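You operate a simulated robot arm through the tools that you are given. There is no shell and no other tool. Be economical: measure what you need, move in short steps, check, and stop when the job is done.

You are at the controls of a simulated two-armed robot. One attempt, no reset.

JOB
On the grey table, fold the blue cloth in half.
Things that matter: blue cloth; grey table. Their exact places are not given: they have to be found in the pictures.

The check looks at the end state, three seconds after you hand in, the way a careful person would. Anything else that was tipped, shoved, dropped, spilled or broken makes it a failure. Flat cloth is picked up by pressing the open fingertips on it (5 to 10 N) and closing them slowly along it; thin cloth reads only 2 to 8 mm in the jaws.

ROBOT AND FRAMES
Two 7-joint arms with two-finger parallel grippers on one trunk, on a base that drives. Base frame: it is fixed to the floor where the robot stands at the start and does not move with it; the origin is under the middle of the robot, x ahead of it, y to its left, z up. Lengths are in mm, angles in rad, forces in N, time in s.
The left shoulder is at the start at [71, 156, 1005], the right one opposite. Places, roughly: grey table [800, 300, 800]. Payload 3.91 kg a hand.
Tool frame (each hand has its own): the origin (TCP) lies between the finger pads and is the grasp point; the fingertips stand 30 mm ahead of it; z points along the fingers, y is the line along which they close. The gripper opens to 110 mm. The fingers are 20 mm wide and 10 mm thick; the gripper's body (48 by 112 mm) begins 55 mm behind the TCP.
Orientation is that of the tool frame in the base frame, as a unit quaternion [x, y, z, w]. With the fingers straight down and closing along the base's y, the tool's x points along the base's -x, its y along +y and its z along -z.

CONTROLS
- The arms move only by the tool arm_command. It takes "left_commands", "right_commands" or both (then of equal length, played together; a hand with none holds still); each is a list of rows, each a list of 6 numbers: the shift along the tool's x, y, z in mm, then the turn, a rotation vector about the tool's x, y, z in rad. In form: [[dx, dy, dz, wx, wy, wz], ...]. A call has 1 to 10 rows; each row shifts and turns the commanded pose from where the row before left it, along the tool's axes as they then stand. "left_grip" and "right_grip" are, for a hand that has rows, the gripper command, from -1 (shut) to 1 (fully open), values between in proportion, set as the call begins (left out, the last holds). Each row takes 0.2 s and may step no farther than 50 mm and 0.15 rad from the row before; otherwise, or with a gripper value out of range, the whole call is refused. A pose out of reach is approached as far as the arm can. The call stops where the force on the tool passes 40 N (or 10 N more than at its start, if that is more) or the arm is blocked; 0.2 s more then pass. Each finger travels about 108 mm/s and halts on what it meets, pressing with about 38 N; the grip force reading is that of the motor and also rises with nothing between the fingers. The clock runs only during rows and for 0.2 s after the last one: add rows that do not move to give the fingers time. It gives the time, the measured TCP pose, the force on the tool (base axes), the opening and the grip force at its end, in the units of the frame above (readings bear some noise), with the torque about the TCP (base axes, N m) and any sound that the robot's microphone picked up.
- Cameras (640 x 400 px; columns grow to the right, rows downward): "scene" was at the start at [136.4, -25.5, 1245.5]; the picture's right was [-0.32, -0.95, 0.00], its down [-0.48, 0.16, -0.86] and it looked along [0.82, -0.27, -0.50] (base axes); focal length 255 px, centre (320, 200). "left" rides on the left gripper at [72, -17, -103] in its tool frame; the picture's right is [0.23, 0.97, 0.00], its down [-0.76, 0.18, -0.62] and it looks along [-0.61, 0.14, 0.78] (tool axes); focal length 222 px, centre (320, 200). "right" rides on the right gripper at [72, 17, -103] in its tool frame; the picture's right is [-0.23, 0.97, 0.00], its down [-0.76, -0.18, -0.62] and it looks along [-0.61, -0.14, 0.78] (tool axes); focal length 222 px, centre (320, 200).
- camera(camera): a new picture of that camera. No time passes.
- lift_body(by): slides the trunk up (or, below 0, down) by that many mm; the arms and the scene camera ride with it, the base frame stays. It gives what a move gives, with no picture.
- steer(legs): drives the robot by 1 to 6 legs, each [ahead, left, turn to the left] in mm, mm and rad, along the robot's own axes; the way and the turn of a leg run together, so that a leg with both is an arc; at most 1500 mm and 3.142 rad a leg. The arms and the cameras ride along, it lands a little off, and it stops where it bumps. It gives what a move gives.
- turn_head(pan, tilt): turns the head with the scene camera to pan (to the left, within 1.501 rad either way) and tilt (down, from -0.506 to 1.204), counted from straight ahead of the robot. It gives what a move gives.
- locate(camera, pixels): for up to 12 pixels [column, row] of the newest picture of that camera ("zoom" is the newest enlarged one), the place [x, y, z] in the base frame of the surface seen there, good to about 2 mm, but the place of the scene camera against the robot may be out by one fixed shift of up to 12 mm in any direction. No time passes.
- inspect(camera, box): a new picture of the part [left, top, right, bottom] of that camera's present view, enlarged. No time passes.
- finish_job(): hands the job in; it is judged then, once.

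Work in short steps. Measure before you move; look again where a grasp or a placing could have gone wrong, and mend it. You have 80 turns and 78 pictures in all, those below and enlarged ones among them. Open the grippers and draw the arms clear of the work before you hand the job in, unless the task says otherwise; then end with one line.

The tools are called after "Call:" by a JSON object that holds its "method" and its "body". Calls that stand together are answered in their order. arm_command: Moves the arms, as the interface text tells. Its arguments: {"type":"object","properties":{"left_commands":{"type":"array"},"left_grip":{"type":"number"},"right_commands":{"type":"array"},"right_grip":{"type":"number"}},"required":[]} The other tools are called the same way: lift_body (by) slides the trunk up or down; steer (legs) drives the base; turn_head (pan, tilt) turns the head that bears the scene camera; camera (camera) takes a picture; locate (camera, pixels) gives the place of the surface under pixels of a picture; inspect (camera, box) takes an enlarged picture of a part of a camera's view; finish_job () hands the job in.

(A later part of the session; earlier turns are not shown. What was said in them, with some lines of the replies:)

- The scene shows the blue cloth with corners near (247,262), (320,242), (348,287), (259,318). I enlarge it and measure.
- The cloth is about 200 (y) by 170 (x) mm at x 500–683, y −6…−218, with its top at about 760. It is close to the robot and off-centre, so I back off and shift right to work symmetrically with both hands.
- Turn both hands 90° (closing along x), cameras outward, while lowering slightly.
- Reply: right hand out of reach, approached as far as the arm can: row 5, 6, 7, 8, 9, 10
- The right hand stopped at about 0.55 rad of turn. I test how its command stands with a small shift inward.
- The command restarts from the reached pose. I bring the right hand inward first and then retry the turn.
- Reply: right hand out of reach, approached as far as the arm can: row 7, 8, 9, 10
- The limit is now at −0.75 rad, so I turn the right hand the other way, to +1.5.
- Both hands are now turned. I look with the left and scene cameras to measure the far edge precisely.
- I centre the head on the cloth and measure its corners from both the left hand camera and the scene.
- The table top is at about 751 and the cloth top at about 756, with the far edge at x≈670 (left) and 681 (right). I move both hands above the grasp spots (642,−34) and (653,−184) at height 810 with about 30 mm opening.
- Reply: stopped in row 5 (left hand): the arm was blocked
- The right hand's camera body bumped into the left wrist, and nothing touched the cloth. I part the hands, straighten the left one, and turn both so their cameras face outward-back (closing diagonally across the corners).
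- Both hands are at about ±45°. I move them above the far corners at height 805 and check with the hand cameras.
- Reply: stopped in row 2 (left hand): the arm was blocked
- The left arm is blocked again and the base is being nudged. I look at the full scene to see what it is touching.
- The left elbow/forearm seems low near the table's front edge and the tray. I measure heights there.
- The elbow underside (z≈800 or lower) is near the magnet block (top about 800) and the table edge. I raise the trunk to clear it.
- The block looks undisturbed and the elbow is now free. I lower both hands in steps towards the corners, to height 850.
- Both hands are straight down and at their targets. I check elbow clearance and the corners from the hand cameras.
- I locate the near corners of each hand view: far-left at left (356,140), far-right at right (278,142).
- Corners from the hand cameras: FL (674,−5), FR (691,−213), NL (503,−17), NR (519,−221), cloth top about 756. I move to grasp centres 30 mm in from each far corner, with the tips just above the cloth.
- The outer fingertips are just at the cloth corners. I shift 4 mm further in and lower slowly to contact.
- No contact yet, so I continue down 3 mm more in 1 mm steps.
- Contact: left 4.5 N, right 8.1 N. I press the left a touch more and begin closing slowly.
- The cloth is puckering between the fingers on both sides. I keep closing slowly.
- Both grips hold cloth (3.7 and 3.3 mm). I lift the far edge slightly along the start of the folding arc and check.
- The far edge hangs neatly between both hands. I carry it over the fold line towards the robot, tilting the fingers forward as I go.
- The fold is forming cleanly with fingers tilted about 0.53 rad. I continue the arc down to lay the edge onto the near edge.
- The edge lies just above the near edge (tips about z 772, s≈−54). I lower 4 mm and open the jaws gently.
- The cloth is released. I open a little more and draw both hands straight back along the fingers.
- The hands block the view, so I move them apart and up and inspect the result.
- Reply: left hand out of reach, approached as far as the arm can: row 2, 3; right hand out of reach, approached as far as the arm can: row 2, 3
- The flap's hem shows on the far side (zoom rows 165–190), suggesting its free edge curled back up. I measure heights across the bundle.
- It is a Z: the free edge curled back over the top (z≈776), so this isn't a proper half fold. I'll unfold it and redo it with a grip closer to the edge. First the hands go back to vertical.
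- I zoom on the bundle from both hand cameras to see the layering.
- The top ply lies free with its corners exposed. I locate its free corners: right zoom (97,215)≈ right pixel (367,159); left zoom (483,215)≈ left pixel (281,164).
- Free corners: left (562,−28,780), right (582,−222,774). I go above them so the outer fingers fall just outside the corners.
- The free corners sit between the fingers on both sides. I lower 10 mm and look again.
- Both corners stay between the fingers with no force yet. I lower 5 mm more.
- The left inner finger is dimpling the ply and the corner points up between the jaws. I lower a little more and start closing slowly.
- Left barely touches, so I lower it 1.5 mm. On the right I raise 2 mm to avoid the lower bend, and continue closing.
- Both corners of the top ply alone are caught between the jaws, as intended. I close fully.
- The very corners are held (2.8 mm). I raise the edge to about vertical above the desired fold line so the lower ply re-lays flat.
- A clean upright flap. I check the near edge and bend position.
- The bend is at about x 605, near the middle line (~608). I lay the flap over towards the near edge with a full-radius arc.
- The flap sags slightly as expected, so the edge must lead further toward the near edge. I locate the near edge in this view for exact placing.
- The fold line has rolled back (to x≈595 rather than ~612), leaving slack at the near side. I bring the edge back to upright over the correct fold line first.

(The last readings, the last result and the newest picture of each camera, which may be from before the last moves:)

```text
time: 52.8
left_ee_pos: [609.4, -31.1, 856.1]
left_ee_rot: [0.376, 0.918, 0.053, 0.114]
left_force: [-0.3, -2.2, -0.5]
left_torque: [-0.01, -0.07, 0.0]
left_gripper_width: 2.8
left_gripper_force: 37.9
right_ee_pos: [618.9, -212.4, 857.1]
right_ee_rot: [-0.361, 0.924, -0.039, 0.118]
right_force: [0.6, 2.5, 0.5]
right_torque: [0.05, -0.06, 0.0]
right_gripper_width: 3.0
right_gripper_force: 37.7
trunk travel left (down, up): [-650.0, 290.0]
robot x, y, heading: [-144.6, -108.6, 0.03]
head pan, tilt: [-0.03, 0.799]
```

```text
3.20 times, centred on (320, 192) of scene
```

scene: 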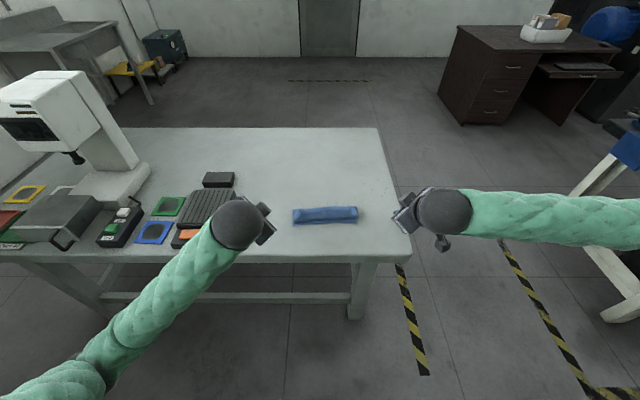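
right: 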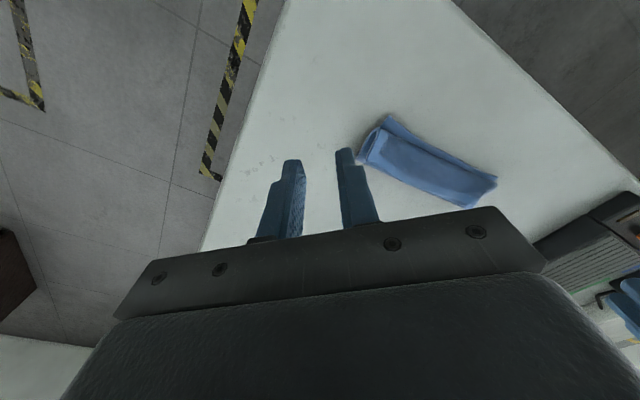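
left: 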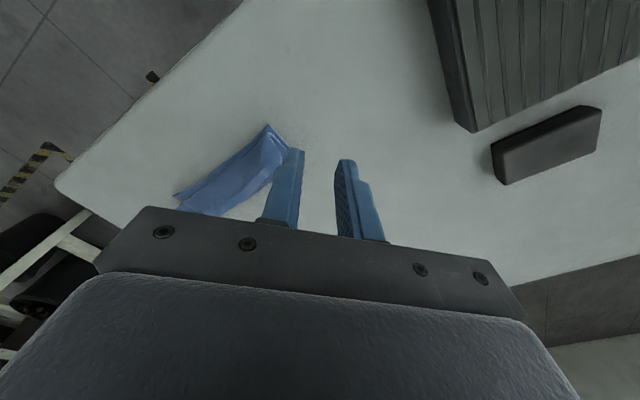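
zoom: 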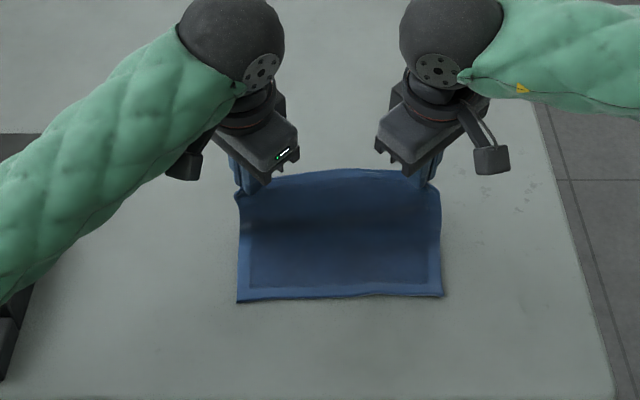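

The lower ply is flat again and the wall upright. Now a taut, wider arc with more tilt so the edge leads, ending just past the near edge before lowering.

Call:
{"method": "arm_command", "body": {"left_commands": [[7.8, -8.5, -4.9, -0.0478, -0.044, 0], [7.8, -8.5, -4.9, -0.0478, -0.044, 0], [8.7, -9.4, -2.1, -0.0442, -0.0406, 0], [8.7, -9.4, -2.1, -0.0442, -0.0406, 0], [9.7, -10.5, 0.1, -0.0442, -0.0406, 0], [9.7, -10.5, 0.1, -0.0442, -0.0406, 0], [9.5, -10.3, 2.15, -0.0368, -0.0339, 0], [9.5, -10.3, 2.15, -0.0368, -0.0339, 0], [7.1, -7.8, 2.1, -0.0368, -0.0339, 0], [7.1, -7.8, 2.1, -0.0368, -0.0339, 0]], "right_commands": [[8.9, 7.3, -4.9, 0.0414, -0.0501, 0], [8.9, 7.3, -4.9, 0.0414, -0.0501, 0], [9.9, 8.2, -2.1, 0.0382, -0.0463, 0], [9.9, 8.2, -2.1, 0.0382, -0.0463, 0], [11, 9.1, 0.1, 0.0382, -0.0463, 0], [11, 9.1, 0.1, 0.0382, -0.0463, 0], [10.8, 8.9, 2.15, 0.0319, -0.0386, 0], [10.8, 8.9, 2.15, 0.0319, -0.0386, 0], [8.1, 6.7, 2.1, 0.0319, -0.0386, 0], [8.1, 6.7, 2.1, 0.0319, -0.0386, 0]]}}

Call:
{"method": "inspect", "body": {"camera": "right", "box": [160, 40, 480, 240]}}

Call:
{"method": "inspect", "body": {"camera": "scene", "box": [220, 150, 420, 275]}}

```text
time: 55.0
left_ee_pos: [502.8, -35.2, 801.8]
left_ee_rot: [0.348, 0.848, 0.17, 0.362]
left_force: [0.4, -1.5, 0.9]
left_torque: [-0.08, 0.02, -0.06]
left_gripper_width: 2.7
left_gripper_force: 38.1
right_ee_pos: [517.0, -216.7, 809.6]
right_ee_rot: [-0.337, 0.863, -0.118, 0.357]
right_force: [0.1, 2.3, 0.5]
right_torque: [0.09, 0.01, 0.02]
right_gripper_width: 3.0
right_gripper_force: 37.8
right hand out of reach, approached as far as the arm can: row 10
trunk travel left (down, up): [-650.0, 290.0]
robot x, y, heading: [-140.0, -108.0, 0.033]
head pan, tilt: [-0.03, 0.799]
```

```text
2.00 times, centred on (320, 140) of right
```

zoom: 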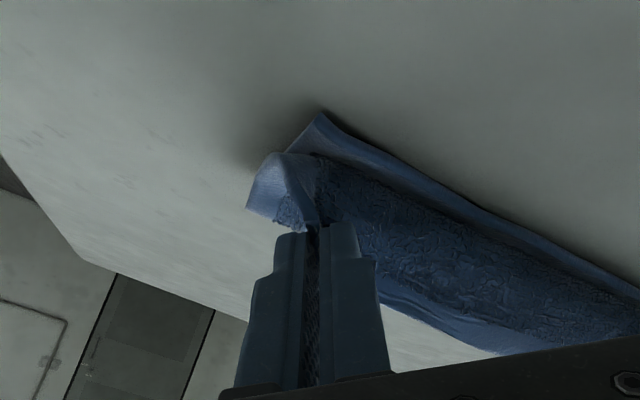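

```text
3.20 times, centred on (320, 212) of scene
```

zoom: 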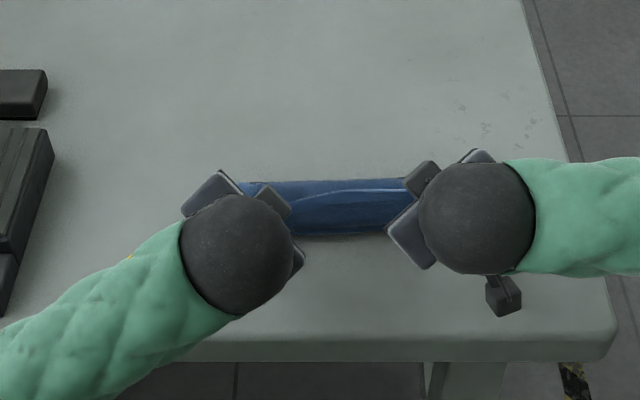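

The middle of the free edge bows back (white line at zoom row ~190) since the hands are too close together. I measure it.

Call:
{"method": "locate", "body": {"camera": "zoom", "pixels": [[350, 178], [350, 186], [350, 192], [350, 200], [350, 215], [350, 228], [350, 235], [350, 240], [300, 202], [400, 192]]}}

```text
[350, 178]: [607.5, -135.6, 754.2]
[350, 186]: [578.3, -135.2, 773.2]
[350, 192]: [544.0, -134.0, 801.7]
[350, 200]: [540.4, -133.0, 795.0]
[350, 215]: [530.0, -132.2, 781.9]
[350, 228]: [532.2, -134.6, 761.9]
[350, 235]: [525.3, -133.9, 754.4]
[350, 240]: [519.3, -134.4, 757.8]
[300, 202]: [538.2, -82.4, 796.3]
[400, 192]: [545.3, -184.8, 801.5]
```

The middle of the edge stands ~15–20 mm above the grip line because the hands are ~12 mm closer than the cloth's edge length. I spread the hands 5 mm each to straighten it.

Call:
{"method": "arm_command", "body": {"left_commands": [[1.9, 1.7, 0, 0, 0, 0], [1.9, 1.7, 0, 0, 0, 0], [0, 0, 0, 0, 0, 0]], "right_commands": [[1.6, -1.95, 0, 0, 0, 0], [1.6, -1.95, 0, 0, 0, 0], [0, 0, 0, 0, 0, 0]]}}

Call:
{"method": "inspect", "body": {"camera": "scene", "box": [270, 190, 374, 255]}}

```text
time: 55.8
left_ee_pos: [502.6, -30.6, 799.9]
left_ee_rot: [0.348, 0.848, 0.168, 0.363]
left_force: [0.5, -10.5, 1.2]
left_torque: [-0.26, -0.02, -0.25]
left_gripper_width: 2.6
left_gripper_force: 37.6
right_ee_pos: [517.8, -222.3, 811.2]
right_ee_rot: [-0.337, 0.863, -0.117, 0.358]
right_force: [-1.8, 11.3, -0.1]
right_torque: [0.26, 0.06, 0.29]
right_gripper_width: 3.2
right_gripper_force: 38.0
trunk travel left (down, up): [-650.0, 290.0]
robot x, y, heading: [-146.9, -109.1, 0.027]
head pan, tilt: [-0.03, 0.799]
```

```text
6.15 times, centred on (322, 222) of scene
```

zoom: 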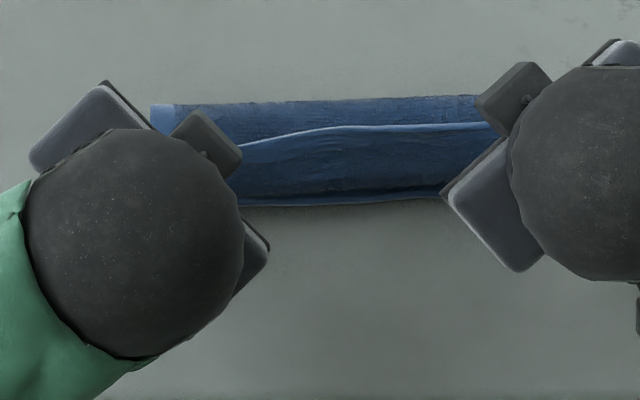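

The edge is now taut (≈10 N). I measure its line and the fold.

Call:
{"method": "locate", "body": {"camera": "zoom", "pixels": [[330, 95], [330, 104], [330, 115], [330, 126], [330, 132], [330, 150], [330, 175], [330, 195], [330, 203], [165, 108], [260, 143], [460, 126]]}}

```text
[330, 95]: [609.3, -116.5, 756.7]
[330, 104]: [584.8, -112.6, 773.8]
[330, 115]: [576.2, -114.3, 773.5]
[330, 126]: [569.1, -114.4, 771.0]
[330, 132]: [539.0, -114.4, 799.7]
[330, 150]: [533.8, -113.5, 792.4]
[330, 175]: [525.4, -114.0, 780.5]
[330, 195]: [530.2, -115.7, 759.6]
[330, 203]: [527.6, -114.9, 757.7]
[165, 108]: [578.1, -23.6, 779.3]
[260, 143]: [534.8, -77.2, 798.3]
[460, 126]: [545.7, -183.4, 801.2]
```

Hem stands up beyond the grips, so laying low makes it flop back. New plan: go upright again with the edge taut, lean the flap at ~45° over the near side, then release with a quick backward withdrawal so it falls straight onto the near edge.

Call:
{"method": "arm_command", "body": {"left_commands": [[-14.2, 13.9, -2.4, 0.0442, 0.0406, 0], [-13.5, 14.6, -2.4, 0.0442, 0.0406, 0], [-13.5, 14.7, 3.5, 0.0478, 0.044, 0], [-13.5, 14.7, 3.5, 0.0478, 0.044, 0], [-9.7, 10.6, 6.4, 0.0442, 0.0406, 0], [-9.7, 10.6, 6.4, 0.0442, 0.0406, 0], [0, 0, 0, 0, 0, 0]], "right_commands": [[-11.9, -8.6, -2, -0.0287, 0.0347, 0], [-11.3, -9.4, -2, -0.0287, 0.0347, 0], [-15.2, -12.5, 2.6, -0.0319, 0.0386, 0], [-15.2, -12.5, 2.6, -0.0319, 0.0386, 0], [-10.9, -9, 6.1, -0.0319, 0.0386, 0], [-10.9, -9, 6.1, -0.0319, 0.0386, 0], [0, 0, 0, 0, 0, 0]]}}

Call:
{"method": "inspect", "body": {"camera": "scene", "box": [250, 150, 394, 240]}}

```text
time: 57.4
left_ee_pos: [593.6, -27.7, 855.3]
left_ee_rot: [0.37, 0.902, 0.095, 0.203]
left_force: [1.5, -7.2, 0.7]
left_torque: [-0.22, -0.09, -0.09]
left_gripper_width: 2.6
left_gripper_force: 37.8
right_ee_pos: [601.3, -216.6, 857.4]
right_ee_rot: [-0.353, 0.905, -0.074, 0.226]
right_force: [-0.5, 7.8, 0.1]
right_torque: [0.21, -0.01, 0.13]
right_gripper_width: 3.2
right_gripper_force: 38.3
trunk travel left (down, up): [-650.0, 290.0]
robot x, y, heading: [-143.7, -106.5, 0.03]
head pan, tilt: [-0.03, 0.799]
```

```text
4.44 times, centred on (322, 195) of scene
```

zoom: 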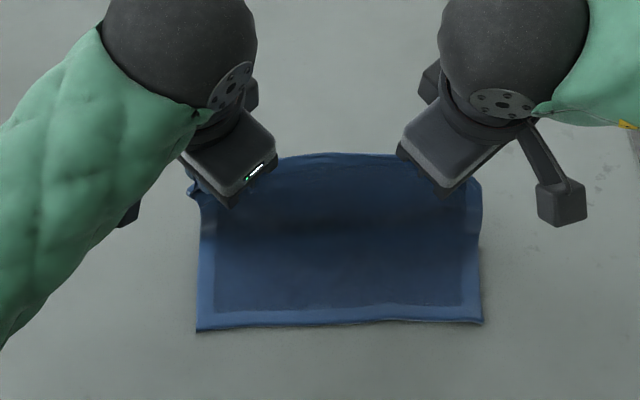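

Upright again. I check the near edge, bend and top edge positions.

Call:
{"method": "locate", "body": {"camera": "zoom", "pixels": [[198, 331], [482, 322], [340, 321], [340, 260], [340, 240], [340, 225], [340, 210], [340, 180], [340, 158], [193, 190], [480, 185]]}}

```text
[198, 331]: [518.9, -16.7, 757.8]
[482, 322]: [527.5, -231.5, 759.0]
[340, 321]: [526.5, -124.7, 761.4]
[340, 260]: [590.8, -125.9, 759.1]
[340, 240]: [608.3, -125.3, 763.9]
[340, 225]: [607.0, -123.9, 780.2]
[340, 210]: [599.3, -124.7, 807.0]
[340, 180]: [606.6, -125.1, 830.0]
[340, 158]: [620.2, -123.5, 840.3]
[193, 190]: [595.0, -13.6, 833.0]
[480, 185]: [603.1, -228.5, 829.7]
```

Lower ply reaches x≈608 from the near edge at ≈522: the fold is in the middle. I lean the taut flap to about 45° over the near side.

Call:
{"method": "arm_command", "body": {"left_commands": [[7.6, -8.2, -4.6, -0.0368, -0.0339, 0], [7.6, -8.2, -4.6, -0.0368, -0.0339, 0], [8.7, -9.4, -0.9, -0.0405, -0.0372, 0], [8.7, -9.4, -0.9, -0.0405, -0.0372, 0], [7.6, -8.3, 0.5, -0.0331, -0.0305, 0], [7.6, -8.3, 0.5, -0.0331, -0.0305, 0]], "right_commands": [[8.6, 7.1, -4.6, 0.0319, -0.0386, 0], [8.6, 7.1, -4.6, 0.0319, -0.0386, 0], [9.9, 8.2, -0.9, 0.035, -0.0424, 0], [9.9, 8.2, -0.9, 0.035, -0.0424, 0], [8.7, 7.2, 0.5, 0.0287, -0.0347, 0], [8.7, 7.2, 0.5, 0.0287, -0.0347, 0]]}}

Call:
{"method": "inspect", "body": {"camera": "scene", "box": [250, 160, 394, 250]}}

```text
time: 58.8
left_ee_pos: [530.1, -29.9, 826.5]
left_ee_rot: [0.352, 0.861, 0.156, 0.334]
left_force: [0.1, -8.1, 0.0]
left_torque: [-0.27, 0.04, -0.2]
left_gripper_width: 2.7
left_gripper_force: 38.1
right_ee_pos: [537.2, -220.6, 826.0]
right_ee_rot: [-0.337, 0.861, -0.12, 0.361]
right_force: [-1.2, 7.7, -0.7]
right_torque: [0.21, 0.06, 0.25]
right_gripper_width: 3.1
right_gripper_force: 37.5
trunk travel left (down, up): [-650.0, 290.0]
robot x, y, heading: [-145.2, -106.1, 0.029]
head pan, tilt: [-0.03, 0.799]
```

```text
4.44 times, centred on (322, 205) of scene
```

zoom: 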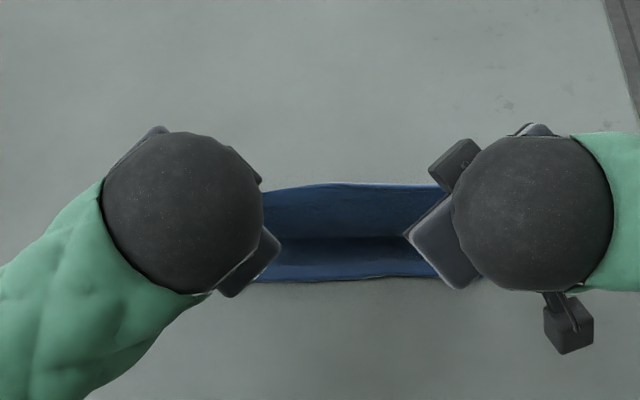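

I check the flap's profile at mid-width before releasing.

Call:
{"method": "locate", "body": {"camera": "zoom", "pixels": [[340, 180], [340, 186], [340, 192], [340, 200], [340, 215], [340, 228], [340, 236], [340, 245], [340, 260], [340, 276]]}}

```text
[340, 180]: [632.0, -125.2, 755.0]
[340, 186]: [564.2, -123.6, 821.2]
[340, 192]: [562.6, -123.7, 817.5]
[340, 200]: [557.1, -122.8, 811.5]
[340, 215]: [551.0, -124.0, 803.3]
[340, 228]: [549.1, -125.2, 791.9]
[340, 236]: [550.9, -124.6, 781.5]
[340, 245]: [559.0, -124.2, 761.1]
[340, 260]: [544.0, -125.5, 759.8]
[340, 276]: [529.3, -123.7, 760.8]
```

Insight: this soft cloth hangs straight down from the grips, so the high arc pulls the fold line back. I return upright to re-lay the lower ply, then descend along a diagonal (height drops as fast as I move back).

Call:
{"method": "arm_command", "body": {"left_commands": [[-7.6, 8.3, 0.45, 0.0331, 0.0305, 0], [-7.6, 8.3, 0.45, 0.0331, 0.0305, 0], [-8.5, 9.3, 2.25, 0.0405, 0.0372, 0], [-8.5, 9.3, 2.25, 0.0405, 0.0372, 0], [-7.2, 7.9, 5.75, 0.0368, 0.0339, 0], [-7.2, 7.9, 5.75, 0.0368, 0.0339, 0], [-3.7, 4, 2.6, 0, 0, 0], [0, 0, 0, 0, 0, 0]], "right_commands": [[-8.7, -7.2, 0.45, -0.0287, 0.0347, 0], [-8.7, -7.2, 0.45, -0.0287, 0.0347, 0], [-9.7, -8, 2.25, -0.035, 0.0424, 0], [-9.7, -8, 2.25, -0.035, 0.0424, 0], [-8.2, -6.8, 5.75, -0.0319, 0.0386, 0], [-8.2, -6.8, 5.75, -0.0319, 0.0386, 0], [-4.2, -3.4, 2.6, 0, 0, 0], [0, 0, 0, 0, 0, 0]]}}

Call:
{"method": "arm_command", "body": {"left_commands": [[8.9, -9.7, 1.1, -0.0368, -0.0339, 0], [8.9, -9.7, 1.1, -0.0368, -0.0339, 0], [9.4, -10.2, 3.0, -0.0368, -0.0339, 0], [9.4, -10.2, 3.0, -0.0368, -0.0339, 0], [9.1, -9.9, 1.0, -0.0368, -0.0339, 0], [9.1, -9.9, 1.0, -0.0368, -0.0339, 0], [6.5, -7.0, 0, 0, 0, 0], [6.5, -7.0, 0, 0, 0, 0]], "right_commands": [[10.1, 8.4, 1.1, 0.0319, -0.0386, 0], [10.1, 8.4, 1.1, 0.0319, -0.0386, 0], [10.7, 8.9, 3.0, 0.0319, -0.0386, 0], [10.7, 8.9, 3.0, 0.0319, -0.0386, 0], [10.4, 8.6, 1.0, 0.0319, -0.0386, 0], [10.4, 8.6, 1.0, 0.0319, -0.0386, 0], [7.4, 6.1, 0, 0, 0, 0], [7.4, 6.1, 0, 0, 0, 0]]}}

Call:
{"method": "inspect", "body": {"camera": "scene", "box": [250, 160, 394, 250]}}

```text
time: 60.6
left_ee_pos: [601.3, -26.9, 850.7]
left_ee_rot: [0.37, 0.902, 0.094, 0.203]
left_force: [0.4, -8.5, 0.0]
left_torque: [-0.19, -0.08, -0.06]
left_gripper_width: 2.4
left_gripper_force: 38.0
right_ee_pos: [609.5, -216.1, 854.3]
right_ee_rot: [-0.353, 0.905, -0.075, 0.226]
right_force: [-0.4, 7.7, -1.0]
right_torque: [0.19, -0.02, 0.13]
right_gripper_width: 3.0
right_gripper_force: 37.7
trunk travel left (down, up): [-650.0, 290.0]
robot x, y, heading: [-141.7, -108.9, 0.031]
head pan, tilt: [-0.03, 0.799]
```

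```text
time: 62.4
left_ee_pos: [525.4, -29.8, 785.6]
left_ee_rot: [0.353, 0.861, 0.156, 0.333]
left_force: [0.4, -6.7, 0.8]
left_torque: [-0.26, -0.01, -0.18]
left_gripper_width: 2.6
left_gripper_force: 38.4
right_ee_pos: [534.9, -219.2, 786.5]
right_ee_rot: [-0.336, 0.861, -0.119, 0.361]
right_force: [-0.3, 7.1, 1.2]
right_torque: [0.18, 0.03, 0.2]
right_gripper_width: 2.6
right_gripper_force: 37.8
trunk travel left (down, up): [-650.0, 290.0]
robot x, y, heading: [-145.7, -109.5, 0.034]
head pan, tilt: [-0.03, 0.799]
```

```text
4.44 times, centred on (322, 205) of scene
```

zoom: 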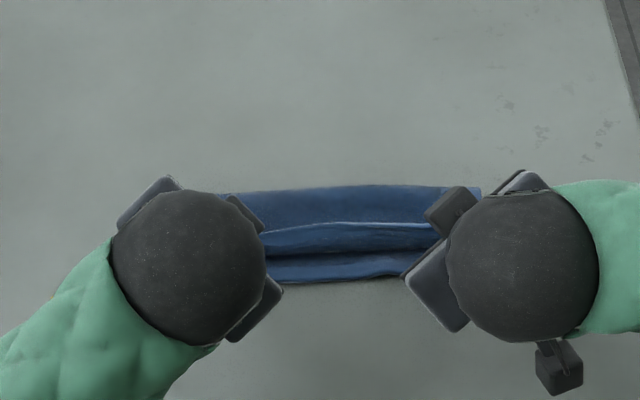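

Looks much better. I measure the profile.

Call:
{"method": "locate", "body": {"camera": "zoom", "pixels": [[350, 182], [350, 187], [350, 195], [350, 210], [350, 220], [350, 224], [350, 232], [350, 243], [350, 252], [350, 262], [350, 275], [350, 282]]}}

```text
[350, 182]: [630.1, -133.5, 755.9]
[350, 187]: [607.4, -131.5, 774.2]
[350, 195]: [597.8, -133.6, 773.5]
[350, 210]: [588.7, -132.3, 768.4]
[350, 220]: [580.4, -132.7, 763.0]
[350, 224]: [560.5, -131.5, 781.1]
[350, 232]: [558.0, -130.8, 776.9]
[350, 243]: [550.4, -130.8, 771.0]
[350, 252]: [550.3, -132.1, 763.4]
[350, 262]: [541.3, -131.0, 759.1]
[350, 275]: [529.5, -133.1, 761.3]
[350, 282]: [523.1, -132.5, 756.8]
```

The fold sits at x≈612, exactly mid-way, and only a ~18 mm hem lip stands up at x 550–560. I release gently, then will brush that lip over towards the near edge.

Call:
{"method": "arm_command", "body": {"left_commands": [[0, 0, 0, 0, 0, 0], [0, 0, 0, 0, 0, 0], [0, 0, -4, 0, 0, 0], [0, 0, -8, 0, 0, 0], [0, 0, -20, 0, 0, 0], [0, 0, -35, 0, 0, 0], [0, 0, -40, 0, 0, 0]], "right_commands": [[0, 0, 0, 0, 0, 0], [0, 0, 0, 0, 0, 0], [0, 0, -4, 0, 0, 0], [0, 0, -8, 0, 0, 0], [0, 0, -20, 0, 0, 0], [0, 0, -35, 0, 0, 0], [0, 0, -40, 0, 0, 0]], "left_grip": -0.72, "right_grip": -0.72}}

Call:
{"method": "arm_command", "body": {"left_commands": [[-10, 10, -15, 0.0944, 0.087, 0], [-10, 15, -15, 0.0944, 0.087, 0], [-5, 20, -15, 0.0944, 0.087, 0], [-5, 20, 0, 0.0944, 0.087, 0], [0, 20, 0, 0.0944, 0.087, 0], [0, 20, 0, 0.0944, 0.087, 0], [30, 30, 0, 0, 0, 0]], "right_commands": [[-10, -10, -15, -0.0816, 0.0988, 0], [-10, -15, -15, -0.0816, 0.0988, 0], [-5, -20, -15, -0.0816, 0.0988, 0], [-5, -20, 0, -0.0816, 0.0988, 0], [0, -20, 0, -0.0816, 0.0988, 0], [0, -20, 0, -0.0816, 0.0988, 0], [30, -30, 0, 0, 0, 0]]}}

Call:
{"method": "inspect", "body": {"camera": "scene", "box": [270, 170, 374, 235]}}

```text
time: 64.0
left_ee_pos: [450.2, -31.9, 864.8]
left_ee_rot: [0.354, 0.86, 0.155, 0.332]
left_force: [0.3, 1.1, 0.2]
left_torque: [0.01, -0.01, 0.01]
left_gripper_width: 15.3
left_gripper_force: 0.1
right_ee_pos: [459.3, -224.1, 864.1]
right_ee_rot: [-0.337, 0.861, -0.119, 0.361]
right_force: [-0.1, -0.3, 0.4]
right_torque: [0.02, 0.01, 0.0]
right_gripper_width: 15.5
right_gripper_force: 0.0
trunk travel left (down, up): [-650.0, 290.0]
robot x, y, heading: [-141.7, -108.6, 0.034]
head pan, tilt: [-0.03, 0.799]
```

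```text
time: 65.6
left_ee_pos: [507.3, 60.9, 941.9]
left_ee_rot: [0.379, 0.925, -0.003, -0.007]
left_force: [-0.2, -0.3, -0.3]
left_torque: [0.0, -0.03, -0.03]
left_gripper_width: 15.5
left_gripper_force: 0.0
right_ee_pos: [509.1, -325.4, 938.7]
right_ee_rot: [-0.364, 0.931, -0.003, 0.006]
right_force: [0.5, -0.9, 0.9]
right_torque: [-0.01, -0.02, 0.0]
right_gripper_width: 15.5
right_gripper_force: 0.0
trunk travel left (down, up): [-650.0, 290.0]
robot x, y, heading: [-141.3, -109.5, 0.028]
head pan, tilt: [-0.03, 0.799]
```

```text
6.15 times, centred on (322, 202) of scene
```

zoom: 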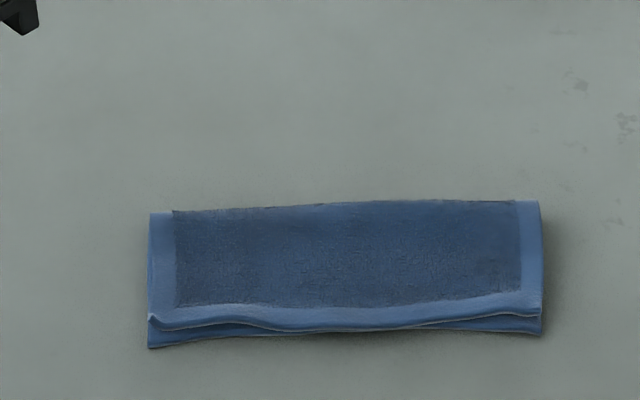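

The lip fell over on its own and the cloth is now neatly folded in half. I measure the alignment.

Call:
{"method": "locate", "body": {"camera": "zoom", "pixels": [[153, 320], [151, 346], [270, 326], [340, 328], [340, 335], [450, 318], [450, 330], [537, 314], [538, 331], [152, 216], [538, 203], [340, 206]]}}

Call:
{"method": "camera", "body": {"camera": "scene"}}

```text
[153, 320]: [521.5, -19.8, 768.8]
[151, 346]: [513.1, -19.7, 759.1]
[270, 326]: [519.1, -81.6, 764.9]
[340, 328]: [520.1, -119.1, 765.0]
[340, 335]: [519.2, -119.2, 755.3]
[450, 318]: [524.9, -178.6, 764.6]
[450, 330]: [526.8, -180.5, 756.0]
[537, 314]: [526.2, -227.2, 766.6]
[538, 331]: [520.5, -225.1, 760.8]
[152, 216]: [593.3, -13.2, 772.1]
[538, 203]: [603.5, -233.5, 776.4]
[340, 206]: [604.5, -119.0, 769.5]
```

```text
9 pictures are left
```

scene: 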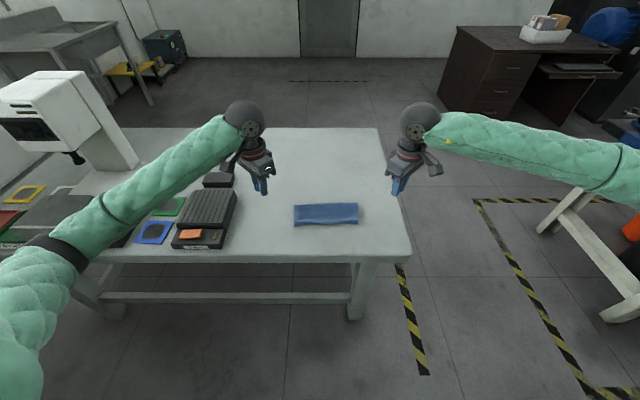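

The edges coincide within about 8 mm along the whole width, and nothing else has been disturbed. I open the grippers and draw the arms up clear.

Call:
{"method": "arm_command", "body": {"left_commands": [[0, 0, -40, 0, 0, 0], [0, 0, -40, 0, 0, 0], [0, 0, 0, 0, 0, 0]], "right_commands": [[0, 0, -40, 0, 0, 0], [0, 0, -40, 0, 0, 0], [0, 0, 0, 0, 0, 0]], "left_grip": 1, "right_grip": 1}}

Call:
{"method": "inspect", "body": {"camera": "scene", "box": [270, 170, 374, 235]}}

```text
time: 66.4
left_ee_pos: [511.6, 60.5, 1019.5]
left_ee_rot: [0.38, 0.925, -0.005, -0.009]
left_force: [1.0, -0.4, 0.4]
left_torque: [0.01, -0.02, -0.02]
left_gripper_width: 110.0
left_gripper_force: 0.0
right_ee_pos: [511.2, -325.7, 1019.0]
right_ee_rot: [-0.364, 0.932, -0.001, 0.005]
right_force: [1.2, 0.0, -0.4]
right_torque: [0.02, 0.0, 0.04]
right_gripper_width: 109.9
right_gripper_force: 0.0
trunk travel left (down, up): [-650.0, 290.0]
robot x, y, heading: [-144.1, -103.9, 0.031]
head pan, tilt: [-0.03, 0.799]
```

```text
6.15 times, centred on (322, 202) of scene
```

zoom: 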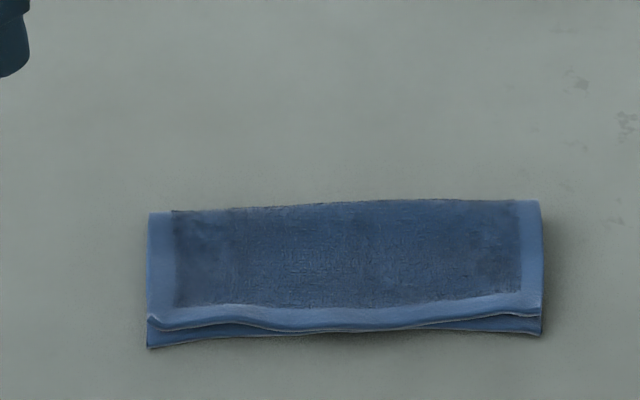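

The cloth lies stable and folded in half, the grippers are open and the arms are clear, so I hand in.

Call:
{"method": "finish_job", "body": {}}

```text
The job is handed in.
```

The blue cloth is folded in half on the grey table: its edges line up within about 8 mm, and nothing else appears to have been disturbed.
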